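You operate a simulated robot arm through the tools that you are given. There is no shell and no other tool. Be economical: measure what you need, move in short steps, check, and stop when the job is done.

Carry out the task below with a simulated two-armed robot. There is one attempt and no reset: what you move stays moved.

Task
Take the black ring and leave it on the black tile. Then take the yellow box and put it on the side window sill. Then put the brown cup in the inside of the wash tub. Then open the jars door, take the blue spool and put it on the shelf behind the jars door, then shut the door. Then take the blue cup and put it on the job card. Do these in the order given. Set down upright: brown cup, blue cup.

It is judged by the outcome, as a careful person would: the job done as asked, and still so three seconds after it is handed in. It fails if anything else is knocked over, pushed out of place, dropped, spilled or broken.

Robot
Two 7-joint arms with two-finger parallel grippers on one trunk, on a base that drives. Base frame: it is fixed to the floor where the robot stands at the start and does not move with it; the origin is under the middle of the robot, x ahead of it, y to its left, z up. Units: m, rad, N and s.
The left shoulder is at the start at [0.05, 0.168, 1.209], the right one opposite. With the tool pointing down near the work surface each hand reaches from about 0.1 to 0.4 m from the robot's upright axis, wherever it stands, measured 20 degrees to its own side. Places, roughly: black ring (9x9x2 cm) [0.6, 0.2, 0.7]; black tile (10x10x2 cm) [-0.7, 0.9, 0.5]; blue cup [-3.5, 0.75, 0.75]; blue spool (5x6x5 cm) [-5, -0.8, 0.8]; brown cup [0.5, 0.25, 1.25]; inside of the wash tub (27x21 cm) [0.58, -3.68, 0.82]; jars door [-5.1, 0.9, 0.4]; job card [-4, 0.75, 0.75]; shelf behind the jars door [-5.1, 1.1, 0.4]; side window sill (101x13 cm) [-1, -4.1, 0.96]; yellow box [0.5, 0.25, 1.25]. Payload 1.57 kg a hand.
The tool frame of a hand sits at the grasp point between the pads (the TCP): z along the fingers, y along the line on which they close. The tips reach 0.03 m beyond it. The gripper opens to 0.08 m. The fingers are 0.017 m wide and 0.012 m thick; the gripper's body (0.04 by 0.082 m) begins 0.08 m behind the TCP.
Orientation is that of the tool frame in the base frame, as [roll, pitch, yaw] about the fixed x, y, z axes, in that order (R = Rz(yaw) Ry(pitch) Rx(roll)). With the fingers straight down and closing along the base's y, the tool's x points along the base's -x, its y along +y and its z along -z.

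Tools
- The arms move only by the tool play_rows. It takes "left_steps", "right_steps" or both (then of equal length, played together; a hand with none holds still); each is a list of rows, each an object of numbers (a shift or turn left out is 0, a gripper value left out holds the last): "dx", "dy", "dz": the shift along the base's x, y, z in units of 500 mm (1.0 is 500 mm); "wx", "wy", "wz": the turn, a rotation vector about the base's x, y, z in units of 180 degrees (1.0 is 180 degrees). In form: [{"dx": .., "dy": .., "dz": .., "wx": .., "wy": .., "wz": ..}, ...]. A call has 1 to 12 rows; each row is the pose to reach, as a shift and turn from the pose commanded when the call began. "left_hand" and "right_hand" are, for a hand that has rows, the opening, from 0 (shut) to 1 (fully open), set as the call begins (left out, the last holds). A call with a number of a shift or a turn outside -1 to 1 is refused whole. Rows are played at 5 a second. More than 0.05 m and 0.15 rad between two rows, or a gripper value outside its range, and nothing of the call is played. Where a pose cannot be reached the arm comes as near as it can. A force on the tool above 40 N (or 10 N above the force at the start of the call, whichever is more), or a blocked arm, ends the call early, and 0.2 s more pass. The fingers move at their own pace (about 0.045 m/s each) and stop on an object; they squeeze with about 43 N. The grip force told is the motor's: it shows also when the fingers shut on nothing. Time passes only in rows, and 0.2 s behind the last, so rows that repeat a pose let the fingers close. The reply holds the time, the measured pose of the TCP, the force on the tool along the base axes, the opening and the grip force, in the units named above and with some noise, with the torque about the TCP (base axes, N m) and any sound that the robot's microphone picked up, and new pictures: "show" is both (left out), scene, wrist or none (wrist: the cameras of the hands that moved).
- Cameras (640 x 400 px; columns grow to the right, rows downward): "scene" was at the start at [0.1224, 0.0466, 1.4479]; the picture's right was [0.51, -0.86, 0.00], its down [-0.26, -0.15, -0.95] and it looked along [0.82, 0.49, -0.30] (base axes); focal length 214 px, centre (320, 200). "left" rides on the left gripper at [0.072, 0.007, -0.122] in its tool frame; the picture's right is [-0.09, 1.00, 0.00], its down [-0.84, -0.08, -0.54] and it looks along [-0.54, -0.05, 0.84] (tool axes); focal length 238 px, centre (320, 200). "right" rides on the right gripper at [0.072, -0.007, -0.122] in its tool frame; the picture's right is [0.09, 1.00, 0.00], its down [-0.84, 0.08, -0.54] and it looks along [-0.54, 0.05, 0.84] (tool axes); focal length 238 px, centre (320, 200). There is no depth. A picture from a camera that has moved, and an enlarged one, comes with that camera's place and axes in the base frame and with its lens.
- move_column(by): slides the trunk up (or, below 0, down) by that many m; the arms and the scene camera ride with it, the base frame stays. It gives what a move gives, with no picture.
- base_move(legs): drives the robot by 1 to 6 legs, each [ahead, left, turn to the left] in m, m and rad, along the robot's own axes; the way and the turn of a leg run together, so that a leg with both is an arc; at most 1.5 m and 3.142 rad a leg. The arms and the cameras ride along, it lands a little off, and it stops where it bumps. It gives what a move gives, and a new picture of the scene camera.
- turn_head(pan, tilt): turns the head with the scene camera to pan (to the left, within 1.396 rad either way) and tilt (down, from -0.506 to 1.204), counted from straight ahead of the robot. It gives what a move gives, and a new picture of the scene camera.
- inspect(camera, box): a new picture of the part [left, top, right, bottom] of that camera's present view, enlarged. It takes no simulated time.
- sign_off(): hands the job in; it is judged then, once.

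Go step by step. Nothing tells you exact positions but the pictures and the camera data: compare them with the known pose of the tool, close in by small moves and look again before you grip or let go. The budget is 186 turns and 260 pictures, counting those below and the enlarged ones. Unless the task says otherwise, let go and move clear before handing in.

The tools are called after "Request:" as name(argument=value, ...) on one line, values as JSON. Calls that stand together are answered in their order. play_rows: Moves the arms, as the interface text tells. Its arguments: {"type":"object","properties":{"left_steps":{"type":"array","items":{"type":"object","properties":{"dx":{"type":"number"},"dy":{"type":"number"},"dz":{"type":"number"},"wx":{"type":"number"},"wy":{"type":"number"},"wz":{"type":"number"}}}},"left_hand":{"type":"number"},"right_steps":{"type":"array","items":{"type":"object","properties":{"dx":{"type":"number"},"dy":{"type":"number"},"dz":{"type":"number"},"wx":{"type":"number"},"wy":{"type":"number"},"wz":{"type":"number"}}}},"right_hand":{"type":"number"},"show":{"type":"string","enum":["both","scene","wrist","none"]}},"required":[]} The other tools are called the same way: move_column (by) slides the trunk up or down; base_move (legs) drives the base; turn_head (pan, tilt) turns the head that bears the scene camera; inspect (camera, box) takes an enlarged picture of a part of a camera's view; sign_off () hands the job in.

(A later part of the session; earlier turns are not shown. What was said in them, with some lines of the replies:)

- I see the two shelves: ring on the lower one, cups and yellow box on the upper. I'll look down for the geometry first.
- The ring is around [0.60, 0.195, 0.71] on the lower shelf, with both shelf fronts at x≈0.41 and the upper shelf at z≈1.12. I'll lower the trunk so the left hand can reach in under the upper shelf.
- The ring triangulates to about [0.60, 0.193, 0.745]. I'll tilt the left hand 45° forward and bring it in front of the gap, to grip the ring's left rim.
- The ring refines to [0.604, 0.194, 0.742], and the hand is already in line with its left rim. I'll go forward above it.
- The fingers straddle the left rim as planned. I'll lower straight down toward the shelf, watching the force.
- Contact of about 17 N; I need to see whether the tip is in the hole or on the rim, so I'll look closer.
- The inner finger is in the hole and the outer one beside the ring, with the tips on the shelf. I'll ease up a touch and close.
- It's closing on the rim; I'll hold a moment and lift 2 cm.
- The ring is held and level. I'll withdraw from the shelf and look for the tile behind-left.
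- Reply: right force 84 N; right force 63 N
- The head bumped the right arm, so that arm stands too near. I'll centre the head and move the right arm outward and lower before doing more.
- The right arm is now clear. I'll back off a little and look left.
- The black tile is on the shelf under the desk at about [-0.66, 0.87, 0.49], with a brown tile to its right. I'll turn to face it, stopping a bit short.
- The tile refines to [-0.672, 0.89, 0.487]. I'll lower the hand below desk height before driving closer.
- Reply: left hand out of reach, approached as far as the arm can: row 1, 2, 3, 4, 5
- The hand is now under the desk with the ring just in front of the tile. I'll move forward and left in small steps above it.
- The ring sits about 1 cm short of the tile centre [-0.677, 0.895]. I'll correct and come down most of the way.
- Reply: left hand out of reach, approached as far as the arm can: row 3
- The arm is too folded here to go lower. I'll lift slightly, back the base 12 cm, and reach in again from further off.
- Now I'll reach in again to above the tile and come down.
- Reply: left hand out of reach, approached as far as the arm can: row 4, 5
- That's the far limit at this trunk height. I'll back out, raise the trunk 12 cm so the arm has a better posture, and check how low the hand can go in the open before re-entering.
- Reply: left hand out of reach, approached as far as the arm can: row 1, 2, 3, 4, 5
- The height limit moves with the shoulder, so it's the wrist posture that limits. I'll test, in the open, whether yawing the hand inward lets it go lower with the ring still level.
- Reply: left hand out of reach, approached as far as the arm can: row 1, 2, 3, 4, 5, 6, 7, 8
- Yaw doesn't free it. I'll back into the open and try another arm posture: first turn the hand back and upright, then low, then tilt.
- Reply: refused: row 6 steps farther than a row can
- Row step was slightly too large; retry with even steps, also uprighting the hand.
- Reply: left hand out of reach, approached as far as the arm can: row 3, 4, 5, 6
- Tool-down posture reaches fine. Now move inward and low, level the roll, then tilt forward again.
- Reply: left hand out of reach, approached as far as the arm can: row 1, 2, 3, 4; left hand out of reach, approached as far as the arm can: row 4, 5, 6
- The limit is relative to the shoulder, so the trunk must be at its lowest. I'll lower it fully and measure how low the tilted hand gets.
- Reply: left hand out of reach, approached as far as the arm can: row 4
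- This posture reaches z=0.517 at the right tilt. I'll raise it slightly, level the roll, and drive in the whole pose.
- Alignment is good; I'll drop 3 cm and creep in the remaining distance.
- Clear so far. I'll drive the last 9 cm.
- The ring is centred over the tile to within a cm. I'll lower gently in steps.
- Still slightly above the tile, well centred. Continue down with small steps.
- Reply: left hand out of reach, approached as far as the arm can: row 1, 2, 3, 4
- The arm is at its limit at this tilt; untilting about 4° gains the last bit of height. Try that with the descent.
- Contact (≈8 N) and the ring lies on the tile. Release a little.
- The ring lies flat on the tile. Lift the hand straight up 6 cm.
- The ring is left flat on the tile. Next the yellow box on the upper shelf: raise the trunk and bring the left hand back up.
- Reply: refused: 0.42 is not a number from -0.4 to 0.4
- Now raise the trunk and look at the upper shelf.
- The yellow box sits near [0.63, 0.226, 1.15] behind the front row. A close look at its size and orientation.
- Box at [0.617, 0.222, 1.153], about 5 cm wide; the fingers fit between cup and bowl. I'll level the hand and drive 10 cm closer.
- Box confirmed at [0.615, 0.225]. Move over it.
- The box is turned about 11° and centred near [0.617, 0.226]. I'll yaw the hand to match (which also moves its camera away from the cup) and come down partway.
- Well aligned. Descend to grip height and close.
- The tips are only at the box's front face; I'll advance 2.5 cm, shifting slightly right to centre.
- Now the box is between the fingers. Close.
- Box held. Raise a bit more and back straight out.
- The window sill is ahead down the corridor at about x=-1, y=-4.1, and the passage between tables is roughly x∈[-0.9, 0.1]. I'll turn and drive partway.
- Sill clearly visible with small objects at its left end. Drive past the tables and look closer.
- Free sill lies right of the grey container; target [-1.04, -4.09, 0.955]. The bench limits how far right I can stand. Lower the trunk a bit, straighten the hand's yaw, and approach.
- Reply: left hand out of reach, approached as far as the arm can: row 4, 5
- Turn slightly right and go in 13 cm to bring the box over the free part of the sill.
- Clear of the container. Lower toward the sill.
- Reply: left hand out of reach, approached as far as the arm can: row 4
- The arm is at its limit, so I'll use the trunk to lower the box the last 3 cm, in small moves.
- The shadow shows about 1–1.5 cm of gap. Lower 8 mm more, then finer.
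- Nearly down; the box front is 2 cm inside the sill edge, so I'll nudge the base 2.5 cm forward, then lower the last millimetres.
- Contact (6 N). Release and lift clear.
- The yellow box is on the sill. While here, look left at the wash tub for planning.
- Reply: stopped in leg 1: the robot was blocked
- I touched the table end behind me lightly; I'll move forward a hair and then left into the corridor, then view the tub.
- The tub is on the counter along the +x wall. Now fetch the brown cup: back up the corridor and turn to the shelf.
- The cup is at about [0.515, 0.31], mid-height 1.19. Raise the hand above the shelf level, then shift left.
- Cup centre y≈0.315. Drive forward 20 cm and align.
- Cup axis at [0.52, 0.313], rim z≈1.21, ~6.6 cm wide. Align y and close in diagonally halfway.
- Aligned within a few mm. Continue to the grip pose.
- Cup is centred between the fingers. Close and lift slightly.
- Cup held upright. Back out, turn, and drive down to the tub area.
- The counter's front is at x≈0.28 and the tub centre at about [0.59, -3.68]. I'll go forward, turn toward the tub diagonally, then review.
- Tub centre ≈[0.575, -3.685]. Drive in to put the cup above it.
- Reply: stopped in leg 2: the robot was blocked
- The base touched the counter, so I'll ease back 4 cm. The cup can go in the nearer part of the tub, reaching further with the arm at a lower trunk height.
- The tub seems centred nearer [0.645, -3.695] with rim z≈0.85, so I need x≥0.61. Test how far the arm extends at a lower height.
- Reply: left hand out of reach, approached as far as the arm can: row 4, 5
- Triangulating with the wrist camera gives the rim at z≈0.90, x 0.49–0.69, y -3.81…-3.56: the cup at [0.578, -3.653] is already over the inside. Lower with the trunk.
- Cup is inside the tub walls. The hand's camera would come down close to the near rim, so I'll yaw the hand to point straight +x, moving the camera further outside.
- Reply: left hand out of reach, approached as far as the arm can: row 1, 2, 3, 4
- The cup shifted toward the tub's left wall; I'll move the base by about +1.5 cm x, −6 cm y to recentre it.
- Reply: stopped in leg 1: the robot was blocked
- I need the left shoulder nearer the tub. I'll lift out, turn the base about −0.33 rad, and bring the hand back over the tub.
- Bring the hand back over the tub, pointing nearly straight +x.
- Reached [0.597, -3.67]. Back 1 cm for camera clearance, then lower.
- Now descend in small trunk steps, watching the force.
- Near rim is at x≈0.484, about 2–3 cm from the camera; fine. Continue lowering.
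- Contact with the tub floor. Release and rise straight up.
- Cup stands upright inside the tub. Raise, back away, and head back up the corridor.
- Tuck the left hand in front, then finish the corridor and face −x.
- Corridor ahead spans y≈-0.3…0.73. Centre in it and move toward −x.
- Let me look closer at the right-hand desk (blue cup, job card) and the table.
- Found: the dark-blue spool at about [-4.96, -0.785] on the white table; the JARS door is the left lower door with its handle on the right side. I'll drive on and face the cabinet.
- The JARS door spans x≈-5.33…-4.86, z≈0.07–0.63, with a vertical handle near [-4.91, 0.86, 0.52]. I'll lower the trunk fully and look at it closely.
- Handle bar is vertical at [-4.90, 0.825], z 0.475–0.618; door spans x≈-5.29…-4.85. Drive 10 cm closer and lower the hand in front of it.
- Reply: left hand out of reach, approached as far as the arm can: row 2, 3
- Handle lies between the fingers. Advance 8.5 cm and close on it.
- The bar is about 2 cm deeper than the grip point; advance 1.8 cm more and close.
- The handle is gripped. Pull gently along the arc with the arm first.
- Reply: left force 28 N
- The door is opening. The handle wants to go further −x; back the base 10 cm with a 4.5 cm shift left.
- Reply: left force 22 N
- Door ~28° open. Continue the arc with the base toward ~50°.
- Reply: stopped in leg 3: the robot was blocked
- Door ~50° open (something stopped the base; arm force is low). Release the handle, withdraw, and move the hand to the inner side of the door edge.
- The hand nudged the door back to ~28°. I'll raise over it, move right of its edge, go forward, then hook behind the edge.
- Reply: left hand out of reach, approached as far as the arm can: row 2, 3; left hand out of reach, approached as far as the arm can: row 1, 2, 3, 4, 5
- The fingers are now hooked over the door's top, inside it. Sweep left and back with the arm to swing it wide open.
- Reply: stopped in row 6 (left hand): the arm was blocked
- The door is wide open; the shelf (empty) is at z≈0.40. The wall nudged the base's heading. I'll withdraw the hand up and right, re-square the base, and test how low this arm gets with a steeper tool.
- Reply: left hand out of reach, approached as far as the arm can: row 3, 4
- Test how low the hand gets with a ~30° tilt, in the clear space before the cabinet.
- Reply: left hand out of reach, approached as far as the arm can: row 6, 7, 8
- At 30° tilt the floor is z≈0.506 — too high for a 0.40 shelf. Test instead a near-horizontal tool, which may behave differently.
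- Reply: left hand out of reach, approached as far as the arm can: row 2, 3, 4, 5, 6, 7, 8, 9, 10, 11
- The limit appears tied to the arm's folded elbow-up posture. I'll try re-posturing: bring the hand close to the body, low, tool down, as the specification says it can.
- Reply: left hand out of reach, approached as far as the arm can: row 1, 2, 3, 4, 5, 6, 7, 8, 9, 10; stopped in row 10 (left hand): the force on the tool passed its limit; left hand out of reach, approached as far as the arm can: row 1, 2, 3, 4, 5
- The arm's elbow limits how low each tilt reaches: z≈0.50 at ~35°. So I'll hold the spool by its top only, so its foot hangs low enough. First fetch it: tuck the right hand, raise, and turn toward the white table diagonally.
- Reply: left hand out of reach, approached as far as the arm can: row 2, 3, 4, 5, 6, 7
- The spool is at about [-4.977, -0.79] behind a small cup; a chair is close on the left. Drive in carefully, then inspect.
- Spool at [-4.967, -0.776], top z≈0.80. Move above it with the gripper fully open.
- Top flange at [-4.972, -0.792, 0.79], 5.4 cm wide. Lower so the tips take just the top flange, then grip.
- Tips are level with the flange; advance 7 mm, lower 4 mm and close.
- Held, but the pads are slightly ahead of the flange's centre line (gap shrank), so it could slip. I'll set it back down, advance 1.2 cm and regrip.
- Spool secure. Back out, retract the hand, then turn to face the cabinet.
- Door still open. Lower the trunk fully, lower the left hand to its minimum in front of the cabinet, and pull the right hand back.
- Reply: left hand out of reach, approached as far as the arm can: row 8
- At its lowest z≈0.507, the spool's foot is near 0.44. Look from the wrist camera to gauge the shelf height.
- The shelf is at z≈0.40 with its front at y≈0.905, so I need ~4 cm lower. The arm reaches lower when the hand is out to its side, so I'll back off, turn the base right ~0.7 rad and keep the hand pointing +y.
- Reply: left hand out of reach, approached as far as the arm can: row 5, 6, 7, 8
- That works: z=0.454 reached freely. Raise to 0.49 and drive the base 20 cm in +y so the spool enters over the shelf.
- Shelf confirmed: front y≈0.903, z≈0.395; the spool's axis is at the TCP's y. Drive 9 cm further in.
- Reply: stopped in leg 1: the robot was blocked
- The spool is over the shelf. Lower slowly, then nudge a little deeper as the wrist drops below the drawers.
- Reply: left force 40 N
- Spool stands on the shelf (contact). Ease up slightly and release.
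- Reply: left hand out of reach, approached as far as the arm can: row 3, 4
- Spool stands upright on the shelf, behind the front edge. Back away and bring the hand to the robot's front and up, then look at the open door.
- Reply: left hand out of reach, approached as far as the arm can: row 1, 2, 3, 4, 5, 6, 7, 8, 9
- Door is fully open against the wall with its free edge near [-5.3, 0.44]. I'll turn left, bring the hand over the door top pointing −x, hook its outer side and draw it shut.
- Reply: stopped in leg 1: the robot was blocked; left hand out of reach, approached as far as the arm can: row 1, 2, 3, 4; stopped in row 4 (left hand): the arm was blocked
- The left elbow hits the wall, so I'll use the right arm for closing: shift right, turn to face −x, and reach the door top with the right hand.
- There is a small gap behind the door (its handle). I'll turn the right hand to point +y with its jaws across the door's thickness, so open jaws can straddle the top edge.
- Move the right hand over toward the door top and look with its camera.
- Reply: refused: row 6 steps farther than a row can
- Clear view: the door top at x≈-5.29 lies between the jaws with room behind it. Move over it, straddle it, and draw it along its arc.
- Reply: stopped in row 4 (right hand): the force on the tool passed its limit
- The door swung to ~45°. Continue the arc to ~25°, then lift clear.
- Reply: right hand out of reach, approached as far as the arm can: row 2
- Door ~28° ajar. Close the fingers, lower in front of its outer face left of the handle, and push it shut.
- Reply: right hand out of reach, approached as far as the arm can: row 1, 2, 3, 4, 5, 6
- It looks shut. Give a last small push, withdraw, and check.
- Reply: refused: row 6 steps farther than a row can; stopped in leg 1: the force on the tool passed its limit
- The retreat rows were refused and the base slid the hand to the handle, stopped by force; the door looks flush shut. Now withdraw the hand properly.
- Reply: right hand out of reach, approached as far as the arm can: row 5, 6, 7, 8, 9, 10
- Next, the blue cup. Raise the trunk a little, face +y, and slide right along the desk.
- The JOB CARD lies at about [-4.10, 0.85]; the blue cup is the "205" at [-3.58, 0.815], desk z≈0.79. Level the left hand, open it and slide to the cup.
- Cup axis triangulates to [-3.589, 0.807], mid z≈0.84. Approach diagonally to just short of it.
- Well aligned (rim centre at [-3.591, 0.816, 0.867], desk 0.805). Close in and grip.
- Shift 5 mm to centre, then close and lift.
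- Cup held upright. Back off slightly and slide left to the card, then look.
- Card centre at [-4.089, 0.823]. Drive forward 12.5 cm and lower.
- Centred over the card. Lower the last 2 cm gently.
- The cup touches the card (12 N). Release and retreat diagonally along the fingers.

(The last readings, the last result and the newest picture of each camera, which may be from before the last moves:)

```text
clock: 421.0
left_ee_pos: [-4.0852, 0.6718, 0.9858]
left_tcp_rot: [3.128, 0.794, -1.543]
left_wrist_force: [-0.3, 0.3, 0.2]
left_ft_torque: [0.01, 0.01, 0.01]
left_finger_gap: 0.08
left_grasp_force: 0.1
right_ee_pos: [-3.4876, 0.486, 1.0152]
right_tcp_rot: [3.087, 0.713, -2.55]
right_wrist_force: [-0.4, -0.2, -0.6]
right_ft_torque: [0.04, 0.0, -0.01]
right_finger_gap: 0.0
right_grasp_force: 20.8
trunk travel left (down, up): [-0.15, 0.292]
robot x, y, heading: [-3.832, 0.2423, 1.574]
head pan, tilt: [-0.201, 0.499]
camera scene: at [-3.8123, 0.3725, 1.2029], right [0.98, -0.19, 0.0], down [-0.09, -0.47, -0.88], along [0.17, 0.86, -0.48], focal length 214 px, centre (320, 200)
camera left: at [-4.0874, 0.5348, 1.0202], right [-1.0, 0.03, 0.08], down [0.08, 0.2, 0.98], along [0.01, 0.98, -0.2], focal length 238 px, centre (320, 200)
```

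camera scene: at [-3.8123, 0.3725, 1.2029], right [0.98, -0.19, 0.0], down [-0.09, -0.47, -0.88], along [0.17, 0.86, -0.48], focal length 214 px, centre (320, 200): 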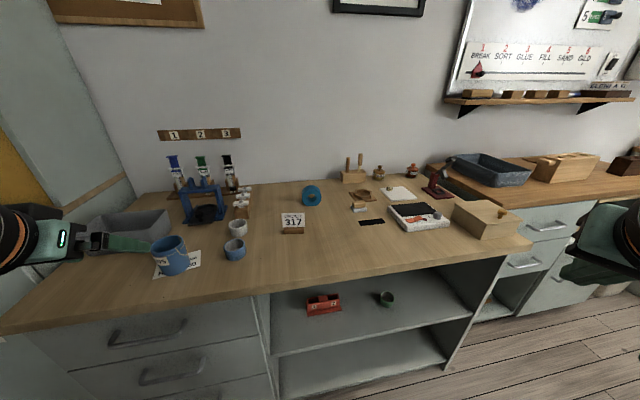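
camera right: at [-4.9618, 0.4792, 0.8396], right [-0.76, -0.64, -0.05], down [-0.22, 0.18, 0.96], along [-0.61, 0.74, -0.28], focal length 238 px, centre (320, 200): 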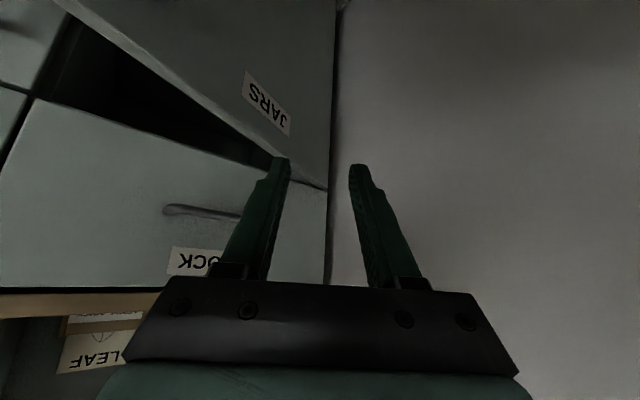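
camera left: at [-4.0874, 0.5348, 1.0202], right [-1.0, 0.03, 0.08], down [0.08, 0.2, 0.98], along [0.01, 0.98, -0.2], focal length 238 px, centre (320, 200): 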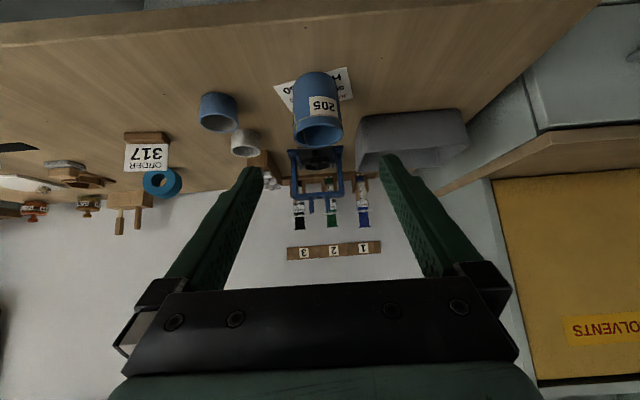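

The blue cup stands upright on the job card. Back away and confirm the JARS door is fully shut.

Request:
base_move(legs=[[-0.1, 0, 0], [0, 0.35, 0]])

Request:
turn_head(pan=0.75, tilt=0.6)

```text
clock: 424.0
left_ee_pos: [-4.4459, 0.5642, 0.9856]
left_tcp_rot: [3.127, 0.793, -1.529]
left_wrist_force: [0.0, -0.2, 0.4]
left_ft_torque: [0.02, -0.01, -0.01]
left_finger_gap: 0.08
left_grasp_force: 0.0
right_ee_pos: [-3.8445, 0.3854, 1.0156]
right_tcp_rot: [3.087, 0.714, -2.537]
right_wrist_force: [-0.1, 0.2, -0.4]
right_ft_torque: [-0.01, 0.02, 0.02]
right_finger_gap: 0.0004
right_grasp_force: 20.6
trunk travel left (down, up): [-0.15, 0.292]
robot x, y, heading: [-4.1868, 0.1433, 1.591]
head pan, tilt: [-0.201, 0.499]
camera scene: at [-4.1677, 0.268, 1.2029], right [0.98, -0.18, 0.0], down [-0.09, -0.47, -0.88], along [0.16, 0.86, -0.48], focal length 214 px, centre (320, 200)
```

scene: 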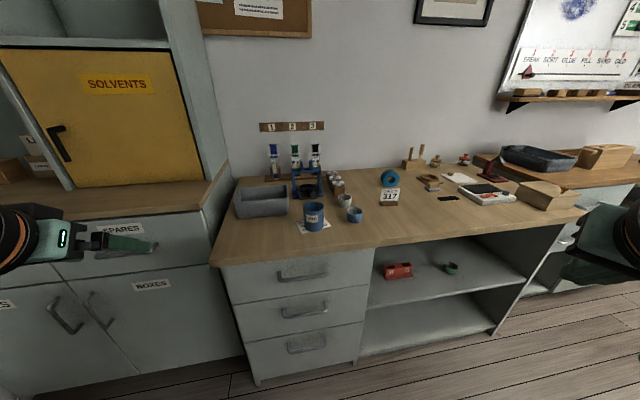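

```text
clock: 425.3
left_ee_pos: [-4.4456, 0.5643, 0.9859]
left_tcp_rot: [3.128, 0.793, -1.531]
left_wrist_force: [0.4, 0.4, 0.0]
left_ft_torque: [0.02, 0.01, 0.02]
left_finger_gap: 0.0802
left_grasp_force: 0.0
right_ee_pos: [-3.8442, 0.3867, 1.0152]
right_tcp_rot: [3.089, 0.713, -2.537]
right_wrist_force: [0.1, 0.1, 0.3]
right_ft_torque: [0.0, 0.01, -0.01]
right_finger_gap: 0.0
right_grasp_force: 21.5
trunk travel left (down, up): [-0.15, 0.292]
robot x, y, heading: [-4.1841, 0.1422, 1.592]
head pan, tilt: [0.75, 0.6]
camera scene: at [-4.2454, 0.2419, 1.1938], right [0.72, 0.7, 0.0], down [0.39, -0.41, -0.83], along [-0.57, 0.59, -0.56], focal length 214 px, centre (320, 200)
```

scene: 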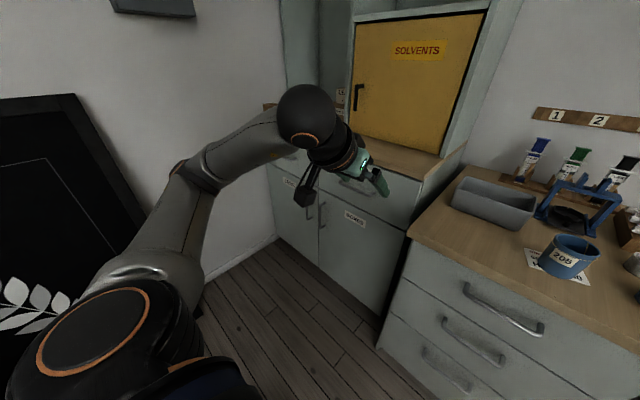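

Request:
inspect(camera="scene", box=[255, 150, 415, 320])

```text
2.35 times, centred on (335, 235) of scene
camera zoom: at [-4.2454, 0.2419, 1.1938], right [0.72, 0.7, 0.0], down [0.39, -0.41, -0.83], along [-0.57, 0.59, -0.56], focal length 505 px, centre (285, 118)
```

zoom: 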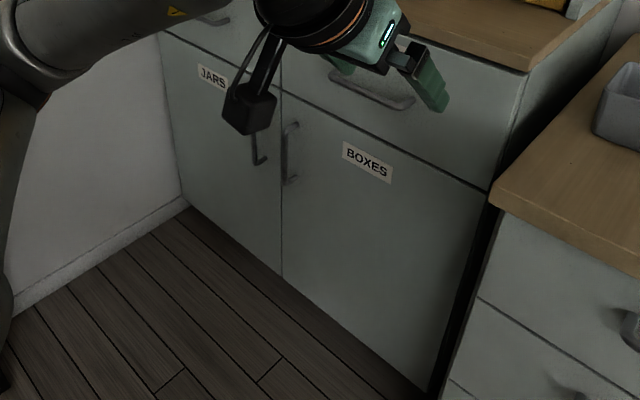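

The JARS door is flush with its neighbour, so it is shut, and the blue cup is upright on the job card. Both hands are clear, so I'm handing in.

Request:
sign_off()

```text
The job is handed in.
```

I did all five jobs in the order given and handed them in; I don't have the verdict.

- **Black ring:** it lies flat on the black tile.
- **Yellow box:** it sits on the side window sill.
- **Brown cup:** it stands upright inside the wash tub.
- **Blue spool:** it stands on the shelf behind the jars door, and the door is shut.
- **Blue cup:** it stands upright on the job card.

Along the way the robot bumped the end of the central table, may have touched the wash-tub counter, brushed the wall by the jars cabinet, and dragged one hand against the jars door handle. I saw nothing knocked over or moved, but I did not go back to check the table or the counter closely.
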